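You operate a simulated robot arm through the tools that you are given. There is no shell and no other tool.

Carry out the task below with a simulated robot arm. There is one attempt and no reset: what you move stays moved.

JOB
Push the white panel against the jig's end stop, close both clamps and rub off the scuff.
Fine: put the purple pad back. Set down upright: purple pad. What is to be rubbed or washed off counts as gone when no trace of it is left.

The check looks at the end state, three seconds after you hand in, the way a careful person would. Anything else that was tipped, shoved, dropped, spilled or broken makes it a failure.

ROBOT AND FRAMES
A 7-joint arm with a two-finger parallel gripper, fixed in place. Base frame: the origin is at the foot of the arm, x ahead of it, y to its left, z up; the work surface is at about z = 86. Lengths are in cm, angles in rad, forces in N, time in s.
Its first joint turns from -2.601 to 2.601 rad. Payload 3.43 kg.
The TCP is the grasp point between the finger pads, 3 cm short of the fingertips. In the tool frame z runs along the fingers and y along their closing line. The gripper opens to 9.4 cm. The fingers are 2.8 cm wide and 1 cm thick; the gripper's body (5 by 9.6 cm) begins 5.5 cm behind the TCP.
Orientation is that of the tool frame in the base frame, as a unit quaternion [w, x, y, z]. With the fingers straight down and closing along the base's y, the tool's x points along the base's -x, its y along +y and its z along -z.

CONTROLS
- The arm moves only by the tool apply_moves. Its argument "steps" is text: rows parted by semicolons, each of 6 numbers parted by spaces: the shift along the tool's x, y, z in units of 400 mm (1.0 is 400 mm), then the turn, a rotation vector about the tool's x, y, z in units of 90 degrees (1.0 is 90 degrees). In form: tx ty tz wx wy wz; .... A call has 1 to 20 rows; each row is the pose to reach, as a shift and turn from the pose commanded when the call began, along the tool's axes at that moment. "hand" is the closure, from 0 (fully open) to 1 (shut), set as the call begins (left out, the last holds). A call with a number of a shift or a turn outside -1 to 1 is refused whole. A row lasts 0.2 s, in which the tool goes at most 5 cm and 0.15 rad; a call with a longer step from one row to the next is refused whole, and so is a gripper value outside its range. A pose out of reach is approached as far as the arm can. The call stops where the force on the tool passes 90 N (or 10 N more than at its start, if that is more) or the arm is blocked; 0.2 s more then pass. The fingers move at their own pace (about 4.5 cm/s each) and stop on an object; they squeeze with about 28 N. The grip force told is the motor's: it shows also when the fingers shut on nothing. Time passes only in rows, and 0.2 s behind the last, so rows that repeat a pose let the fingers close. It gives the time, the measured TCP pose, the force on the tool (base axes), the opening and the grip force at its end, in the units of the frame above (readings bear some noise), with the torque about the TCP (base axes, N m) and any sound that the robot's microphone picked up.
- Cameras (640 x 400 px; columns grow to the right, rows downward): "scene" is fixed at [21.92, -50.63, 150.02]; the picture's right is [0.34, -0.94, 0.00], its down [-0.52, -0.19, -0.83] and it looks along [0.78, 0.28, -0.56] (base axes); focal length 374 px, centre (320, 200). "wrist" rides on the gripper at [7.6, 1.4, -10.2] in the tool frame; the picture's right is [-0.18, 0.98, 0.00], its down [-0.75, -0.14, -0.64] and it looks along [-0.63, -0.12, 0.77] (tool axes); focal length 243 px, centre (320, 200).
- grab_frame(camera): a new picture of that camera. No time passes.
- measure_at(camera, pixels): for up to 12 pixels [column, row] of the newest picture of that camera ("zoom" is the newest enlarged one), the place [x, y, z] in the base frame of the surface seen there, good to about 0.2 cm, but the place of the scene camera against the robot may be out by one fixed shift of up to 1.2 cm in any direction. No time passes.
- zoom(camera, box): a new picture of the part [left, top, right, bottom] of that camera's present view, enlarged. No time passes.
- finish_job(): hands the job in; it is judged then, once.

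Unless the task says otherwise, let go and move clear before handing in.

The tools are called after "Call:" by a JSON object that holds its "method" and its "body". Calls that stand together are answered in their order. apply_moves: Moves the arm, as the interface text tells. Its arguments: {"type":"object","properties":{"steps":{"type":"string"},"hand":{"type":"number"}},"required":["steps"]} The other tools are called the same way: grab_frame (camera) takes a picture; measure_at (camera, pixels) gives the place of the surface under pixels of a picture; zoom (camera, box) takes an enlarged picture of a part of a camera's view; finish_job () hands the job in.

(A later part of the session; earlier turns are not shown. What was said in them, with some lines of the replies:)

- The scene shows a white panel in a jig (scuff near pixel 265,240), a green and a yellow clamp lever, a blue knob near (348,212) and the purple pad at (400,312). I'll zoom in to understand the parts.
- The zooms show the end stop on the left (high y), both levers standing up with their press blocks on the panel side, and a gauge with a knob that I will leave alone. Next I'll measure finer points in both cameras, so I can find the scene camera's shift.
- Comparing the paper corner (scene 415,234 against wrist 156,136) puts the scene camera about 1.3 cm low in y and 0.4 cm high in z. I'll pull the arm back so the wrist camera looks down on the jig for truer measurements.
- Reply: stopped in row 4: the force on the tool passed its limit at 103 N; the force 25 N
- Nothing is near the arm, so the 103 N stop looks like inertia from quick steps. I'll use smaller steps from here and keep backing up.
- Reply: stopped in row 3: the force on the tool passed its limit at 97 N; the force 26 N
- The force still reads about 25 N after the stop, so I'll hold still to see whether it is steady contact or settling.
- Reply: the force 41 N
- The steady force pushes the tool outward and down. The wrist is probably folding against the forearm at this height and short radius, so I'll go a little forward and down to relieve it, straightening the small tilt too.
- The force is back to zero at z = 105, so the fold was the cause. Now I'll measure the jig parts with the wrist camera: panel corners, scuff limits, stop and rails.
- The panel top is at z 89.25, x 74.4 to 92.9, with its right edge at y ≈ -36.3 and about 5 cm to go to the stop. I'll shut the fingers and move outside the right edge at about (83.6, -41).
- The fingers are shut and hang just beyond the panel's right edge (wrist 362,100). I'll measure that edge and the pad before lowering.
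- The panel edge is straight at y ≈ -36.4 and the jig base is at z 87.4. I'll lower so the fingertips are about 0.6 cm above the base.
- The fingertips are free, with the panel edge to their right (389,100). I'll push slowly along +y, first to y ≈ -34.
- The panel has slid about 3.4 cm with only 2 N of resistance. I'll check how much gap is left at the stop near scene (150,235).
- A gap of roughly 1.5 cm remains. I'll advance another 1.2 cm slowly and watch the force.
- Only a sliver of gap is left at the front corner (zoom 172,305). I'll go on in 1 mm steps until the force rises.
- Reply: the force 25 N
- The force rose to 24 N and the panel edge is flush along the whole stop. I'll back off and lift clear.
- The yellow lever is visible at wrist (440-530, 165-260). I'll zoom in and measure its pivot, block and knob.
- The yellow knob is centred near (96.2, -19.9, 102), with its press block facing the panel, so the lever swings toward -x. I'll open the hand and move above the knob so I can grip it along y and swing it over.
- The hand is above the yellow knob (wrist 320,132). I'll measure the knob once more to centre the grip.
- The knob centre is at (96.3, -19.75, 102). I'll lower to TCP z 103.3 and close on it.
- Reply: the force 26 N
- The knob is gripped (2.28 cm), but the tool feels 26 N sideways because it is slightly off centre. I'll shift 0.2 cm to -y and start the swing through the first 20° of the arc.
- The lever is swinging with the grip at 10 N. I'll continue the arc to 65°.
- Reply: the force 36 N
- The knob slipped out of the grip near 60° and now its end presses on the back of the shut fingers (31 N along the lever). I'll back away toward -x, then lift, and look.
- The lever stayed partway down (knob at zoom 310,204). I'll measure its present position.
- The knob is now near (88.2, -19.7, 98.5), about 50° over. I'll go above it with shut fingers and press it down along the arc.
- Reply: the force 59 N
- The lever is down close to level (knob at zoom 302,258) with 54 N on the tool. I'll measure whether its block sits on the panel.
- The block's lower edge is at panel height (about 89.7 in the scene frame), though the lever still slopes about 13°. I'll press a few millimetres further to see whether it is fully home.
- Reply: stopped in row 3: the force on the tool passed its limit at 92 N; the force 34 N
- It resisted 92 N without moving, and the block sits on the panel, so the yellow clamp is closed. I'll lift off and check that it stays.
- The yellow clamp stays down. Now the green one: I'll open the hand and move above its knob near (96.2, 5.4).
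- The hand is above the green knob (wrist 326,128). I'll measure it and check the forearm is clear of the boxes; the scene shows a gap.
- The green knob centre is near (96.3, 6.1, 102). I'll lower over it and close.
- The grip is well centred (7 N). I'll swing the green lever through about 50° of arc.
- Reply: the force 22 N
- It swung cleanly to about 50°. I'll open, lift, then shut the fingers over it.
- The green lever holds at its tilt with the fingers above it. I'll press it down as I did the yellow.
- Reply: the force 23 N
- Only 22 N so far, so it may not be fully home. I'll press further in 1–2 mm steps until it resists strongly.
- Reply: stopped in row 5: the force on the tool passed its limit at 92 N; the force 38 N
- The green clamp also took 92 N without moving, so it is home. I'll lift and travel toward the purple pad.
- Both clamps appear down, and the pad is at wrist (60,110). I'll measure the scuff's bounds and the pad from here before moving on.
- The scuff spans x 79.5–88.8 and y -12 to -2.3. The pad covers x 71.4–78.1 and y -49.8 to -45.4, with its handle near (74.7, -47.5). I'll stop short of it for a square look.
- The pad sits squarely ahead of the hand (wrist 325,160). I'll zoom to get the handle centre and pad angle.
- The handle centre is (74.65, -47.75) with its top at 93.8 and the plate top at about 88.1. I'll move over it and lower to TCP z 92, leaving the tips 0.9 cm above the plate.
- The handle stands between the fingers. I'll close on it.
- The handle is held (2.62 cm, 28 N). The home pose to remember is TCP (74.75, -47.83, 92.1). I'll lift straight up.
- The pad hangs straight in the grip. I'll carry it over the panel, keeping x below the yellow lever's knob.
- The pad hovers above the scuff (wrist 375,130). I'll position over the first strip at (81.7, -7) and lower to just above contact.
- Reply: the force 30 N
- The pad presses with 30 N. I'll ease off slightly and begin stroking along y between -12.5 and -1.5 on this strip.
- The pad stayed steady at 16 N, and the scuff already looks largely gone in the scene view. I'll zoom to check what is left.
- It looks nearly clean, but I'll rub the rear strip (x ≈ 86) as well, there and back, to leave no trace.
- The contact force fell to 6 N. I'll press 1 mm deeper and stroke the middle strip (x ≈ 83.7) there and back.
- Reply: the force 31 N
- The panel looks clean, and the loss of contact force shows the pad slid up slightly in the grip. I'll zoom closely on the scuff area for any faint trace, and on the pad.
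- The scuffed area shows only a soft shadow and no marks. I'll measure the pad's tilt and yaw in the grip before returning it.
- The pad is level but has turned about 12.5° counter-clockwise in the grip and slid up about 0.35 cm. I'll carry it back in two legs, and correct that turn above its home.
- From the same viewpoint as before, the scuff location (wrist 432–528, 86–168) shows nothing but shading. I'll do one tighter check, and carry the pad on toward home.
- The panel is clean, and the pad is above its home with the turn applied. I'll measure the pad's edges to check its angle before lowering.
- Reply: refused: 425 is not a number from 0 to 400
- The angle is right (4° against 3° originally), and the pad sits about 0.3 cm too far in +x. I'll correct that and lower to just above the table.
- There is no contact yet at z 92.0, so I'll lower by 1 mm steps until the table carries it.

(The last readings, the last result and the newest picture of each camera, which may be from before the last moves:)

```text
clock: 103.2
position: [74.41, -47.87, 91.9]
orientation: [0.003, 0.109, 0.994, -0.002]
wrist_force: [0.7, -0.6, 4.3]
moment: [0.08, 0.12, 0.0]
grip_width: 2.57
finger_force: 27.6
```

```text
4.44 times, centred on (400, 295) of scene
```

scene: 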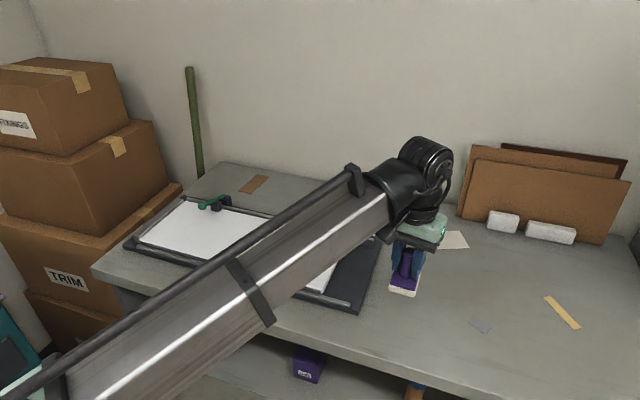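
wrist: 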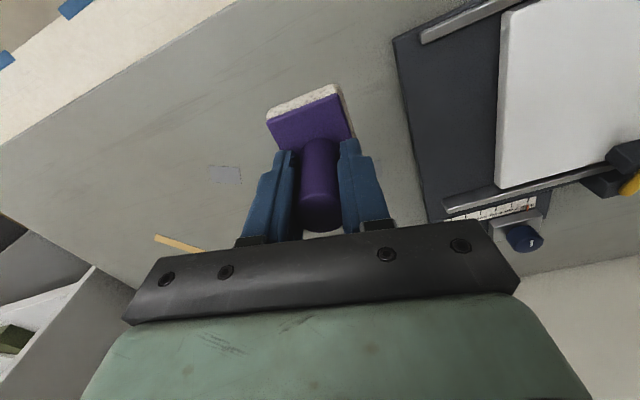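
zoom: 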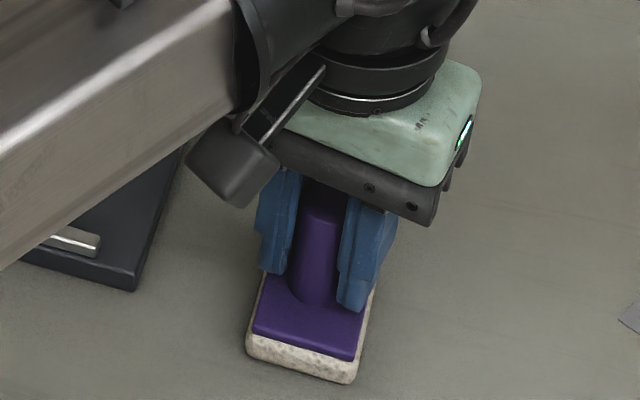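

The table now carries the pad (4 N). I'll open the fingers and lift straight up.

Call:
{"method": "apply_moves", "body": {"steps": "0 0 0 0 0 0;0 0 0 0 0 0;0 0 0 0 0 0;0 0 0 0 0 0;0 0 0 0 0 0;0 0 -0.01 0 0 0;0 0 -0.04 0 0 0;0 0 -0.085 0 0 0;0 0 -0.13 0 0 0;0 0 -0.175 0 0 0;0 0 -0.22 0 0 0;0 0 -0.255 0 0 0;0 0 -0.275 0 0 0;0 0 -0.275 0 0 0", "hand": 0}}

Call:
{"method": "grab_frame", "body": {"camera": "scene"}}

Call:
{"method": "zoom", "body": {"camera": "scene", "box": [360, 270, 440, 340]}}

Call:
{"method": "grab_frame", "body": {"camera": "wrist"}}

```text
clock: 106.2
position: [74.33, -47.85, 102.86]
orientation: [0.002, 0.108, 0.994, -0.003]
wrist_force: [-0.3, -0.2, 0.3]
moment: [0.01, 0.0, -0.03]
grip_width: 9.4
finger_force: 0.1
```

```text
taken
```

scene: 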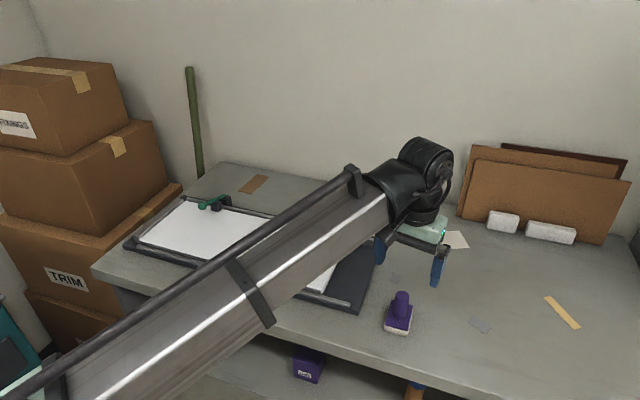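

```text
5.71 times, centred on (400, 305) of scene
```

zoom: 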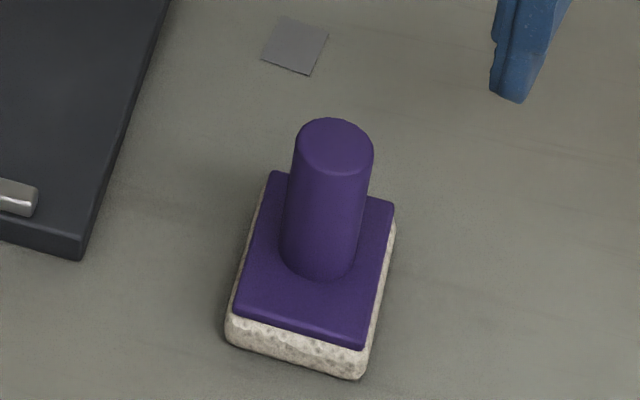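

```text
taken
```

wrist: 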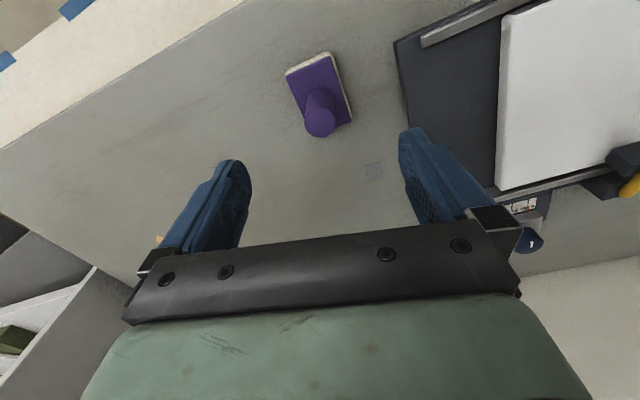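

The pad is upright within about 0.25 cm of where it stood. I'll move back over the panel for a final check of the clamps, the stop and the scuff area.

Call:
{"method": "apply_moves", "body": {"steps": "0.001 0.02 0 0 0 0;0.003 0.06 -0.01 0 0 0;0.006 0.12 -0.02 0 0 -0.01;0.01 0.18 -0.03 0 0 -0.025;0.013 0.24 -0.03 0 0 -0.04;0.016 0.3 -0.03 0 0 -0.055;0.02 0.36 -0.03 0 0 -0.07;0.023 0.42 -0.03 0 0 -0.085;0.026 0.48 -0.03 0 0 -0.1;0.029 0.54 -0.03 0 0 -0.115;0.033 0.6 -0.03 0 0 -0.13;0.036 0.66 -0.03 0 0 -0.139;0.039 0.72 -0.03 0 0 -0.139;0.042 0.78 -0.03 0 0 -0.139;0.045 0.82 -0.03 0 0 -0.139;0.046 0.845 -0.03 0 0 -0.139;0.0465 0.858 -0.03 0 0 -0.139;0.0465 0.858 -0.03 0 0 -0.139"}}

Call:
{"method": "grab_frame", "body": {"camera": "wrist"}}

Call:
{"method": "grab_frame", "body": {"camera": "scene"}}

```text
clock: 110.0
position: [80.07, -14.11, 103.82]
orientation: [0.002, 0.001, 1.0, -0.002]
wrist_force: [0.3, 0.2, 0.6]
moment: [0.0, -0.01, 0.01]
grip_width: 9.41
finger_force: 0.0
```

```text
taken
```

wrist: 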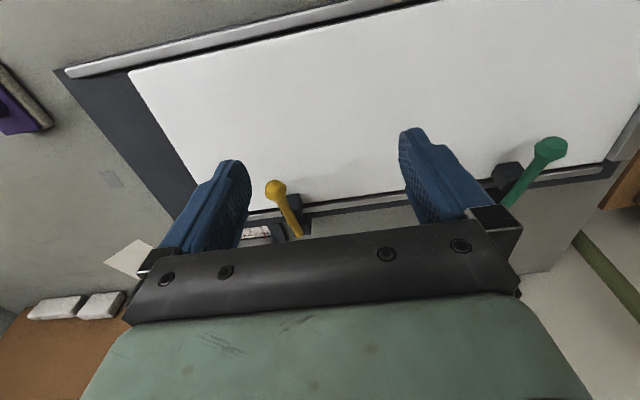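

```text
taken
```

scene: 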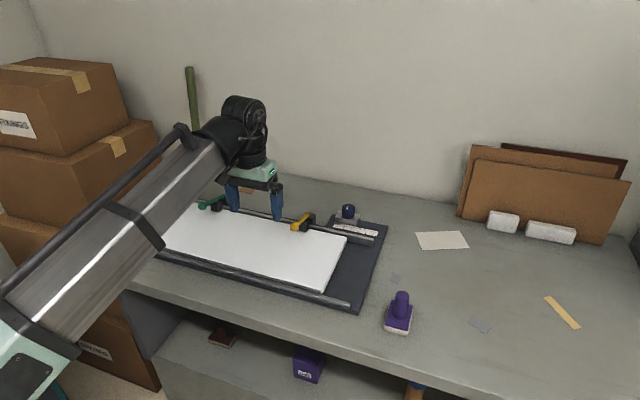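

The panel looks clean and both levers are down. I'll move to near the start pose to clear the scene camera's view for a last look at the stop and clamps.

Call:
{"method": "apply_moves", "body": {"steps": "-0.01 0 -0.01 0 0 0;-0.04 0 -0.035 0 0 0;-0.08 0 -0.07 0 0 0;-0.12 0 -0.105 0 0 0;-0.16 0 -0.14 0 0 0;-0.2 0 -0.175 0 0 0;-0.24 0 -0.21 0 0 0;-0.28 0 -0.24 0 0 0;-0.32 0 -0.27 0 0 0;-0.35 0 -0.295 0 0 0;-0.365 0 -0.305 0 0 0;-0.37 0 -0.31 0 0 0;-0.37 0 -0.31 0 0 0"}}

Call:
{"method": "zoom", "body": {"camera": "scene", "box": [110, 150, 400, 330]}}

Call:
{"method": "zoom", "body": {"camera": "scene", "box": [110, 180, 250, 265]}}

Call:
{"method": "zoom", "body": {"camera": "scene", "box": [190, 185, 340, 275]}}

Call:
{"method": "zoom", "body": {"camera": "scene", "box": [290, 170, 400, 240]}}

```text
clock: 112.8
position: [94.84, -14.12, 116.48]
orientation: [0.001, 0.002, 1.0, -0.001]
wrist_force: [0.5, -0.1, 0.7]
moment: [0.01, -0.01, 0.01]
grip_width: 9.4
finger_force: 0.1
```

```text
2.21 times, centred on (255, 240) of scene
```

zoom: 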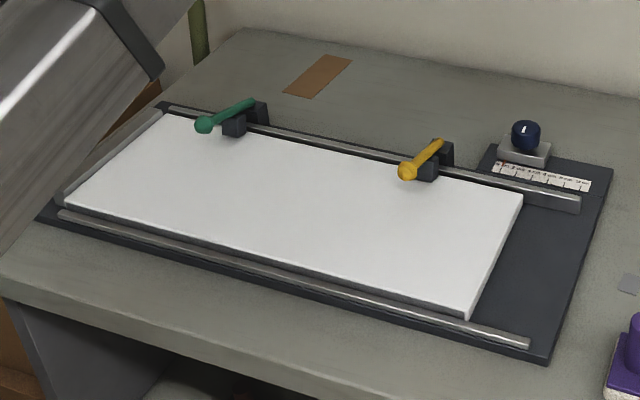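

```text
4.57 times, centred on (180, 222) of scene
```

zoom: 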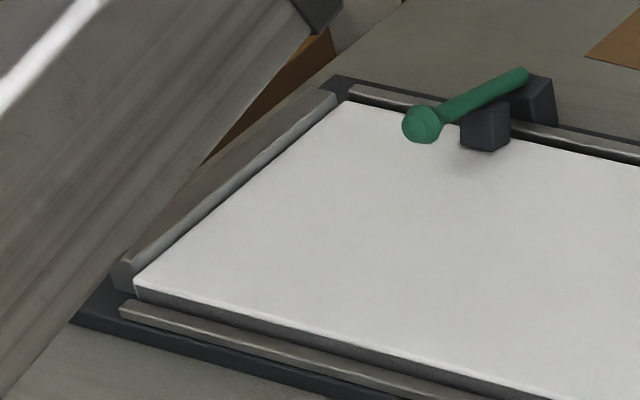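

```text
4.27 times, centred on (265, 230) of scene
```

zoom: 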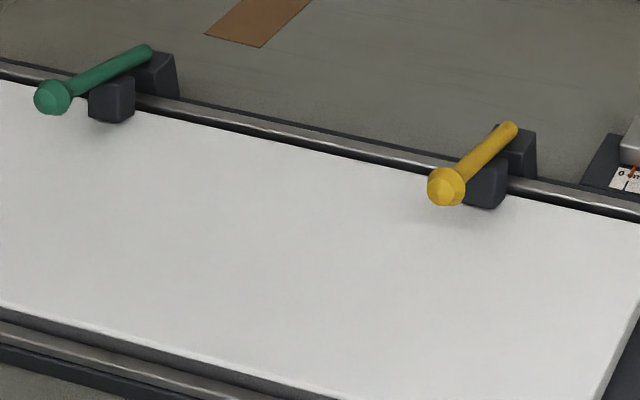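

```text
5.71 times, centred on (345, 205) of scene
```

zoom: 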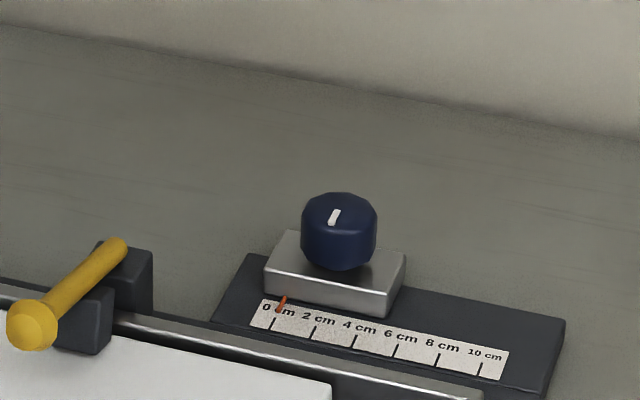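

Everything looks in place: both blocks are on the panel, the gauge is untouched and there is no scuff. One close look at the stop line before handing in.

Call:
{"method": "zoom", "body": {"camera": "scene", "box": [130, 190, 200, 250]}}

Call:
{"method": "zoom", "body": {"camera": "scene", "box": [200, 185, 240, 215]}}

Call:
{"method": "zoom", "body": {"camera": "scene", "box": [285, 205, 325, 240]}}

```text
6.67 times, centred on (165, 220) of scene
```

zoom: 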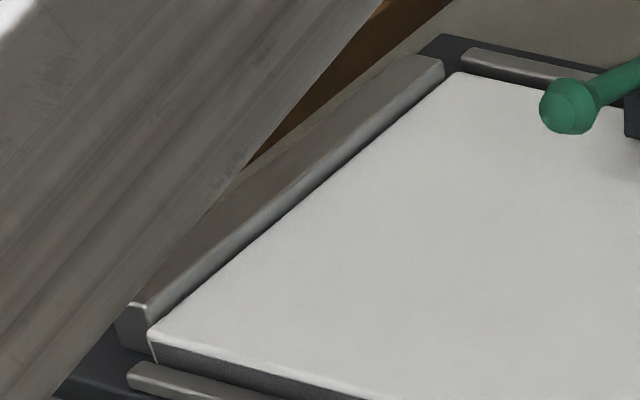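

```text
13.33 times, centred on (220, 200) of scene
```

zoom: 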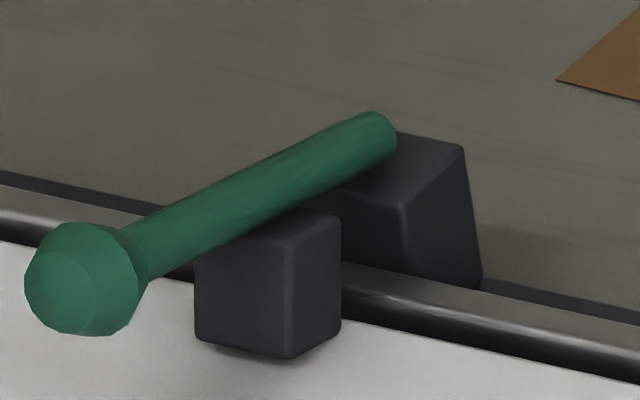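

```text
11.43 times, centred on (305, 222) of scene
```

zoom: 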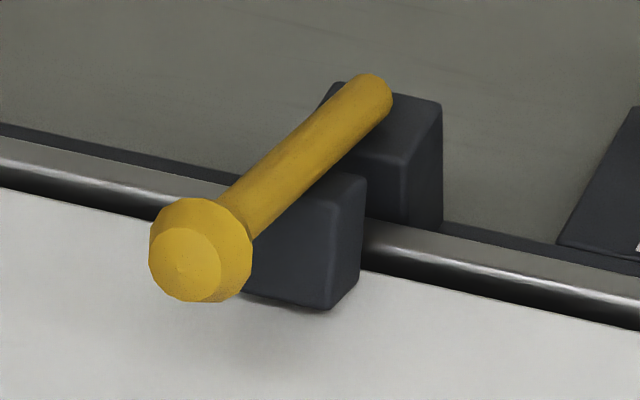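

The panel corner (scene 139,240) is exactly where it was when pushed against the stop, both clamp blocks rest on the panel, the scuff is gone and the pad stands upright in its place. The arm is open and clear, so I'm handing in.

Call:
{"method": "finish_job", "body": {}}

```text
The job is handed in.
```

The job is handed in. The white panel is against the end stop, both clamps are closed, the scuff is rubbed off and the purple pad is back.

- **Panel:** I pushed it until the force rose to 24 N, with its edge flush along the whole stop. In the last pictures its corner was still in the same place.
- **Clamps:** Each lever took 92 N without moving any further, and both stayed down with their blocks on the panel. On the first try the yellow knob slipped out of the grip partway, so I pressed that lever down from above instead.
- **Scuff:** Close pictures from both cameras show no trace, only soft shading.
- **Pad:** It stands upright about 0.25 cm from its original spot, at nearly the same angle. It had turned and slid slightly in the grip while rubbing, and I corrected that before setting it down.

I saw nothing else moved, and the gauge and knob beside the jig still look the same as at the start. Early on, two moves stopped at the force limit, most likely because the wrist folded against the forearm. That happened in open air, touching nothing on the table.
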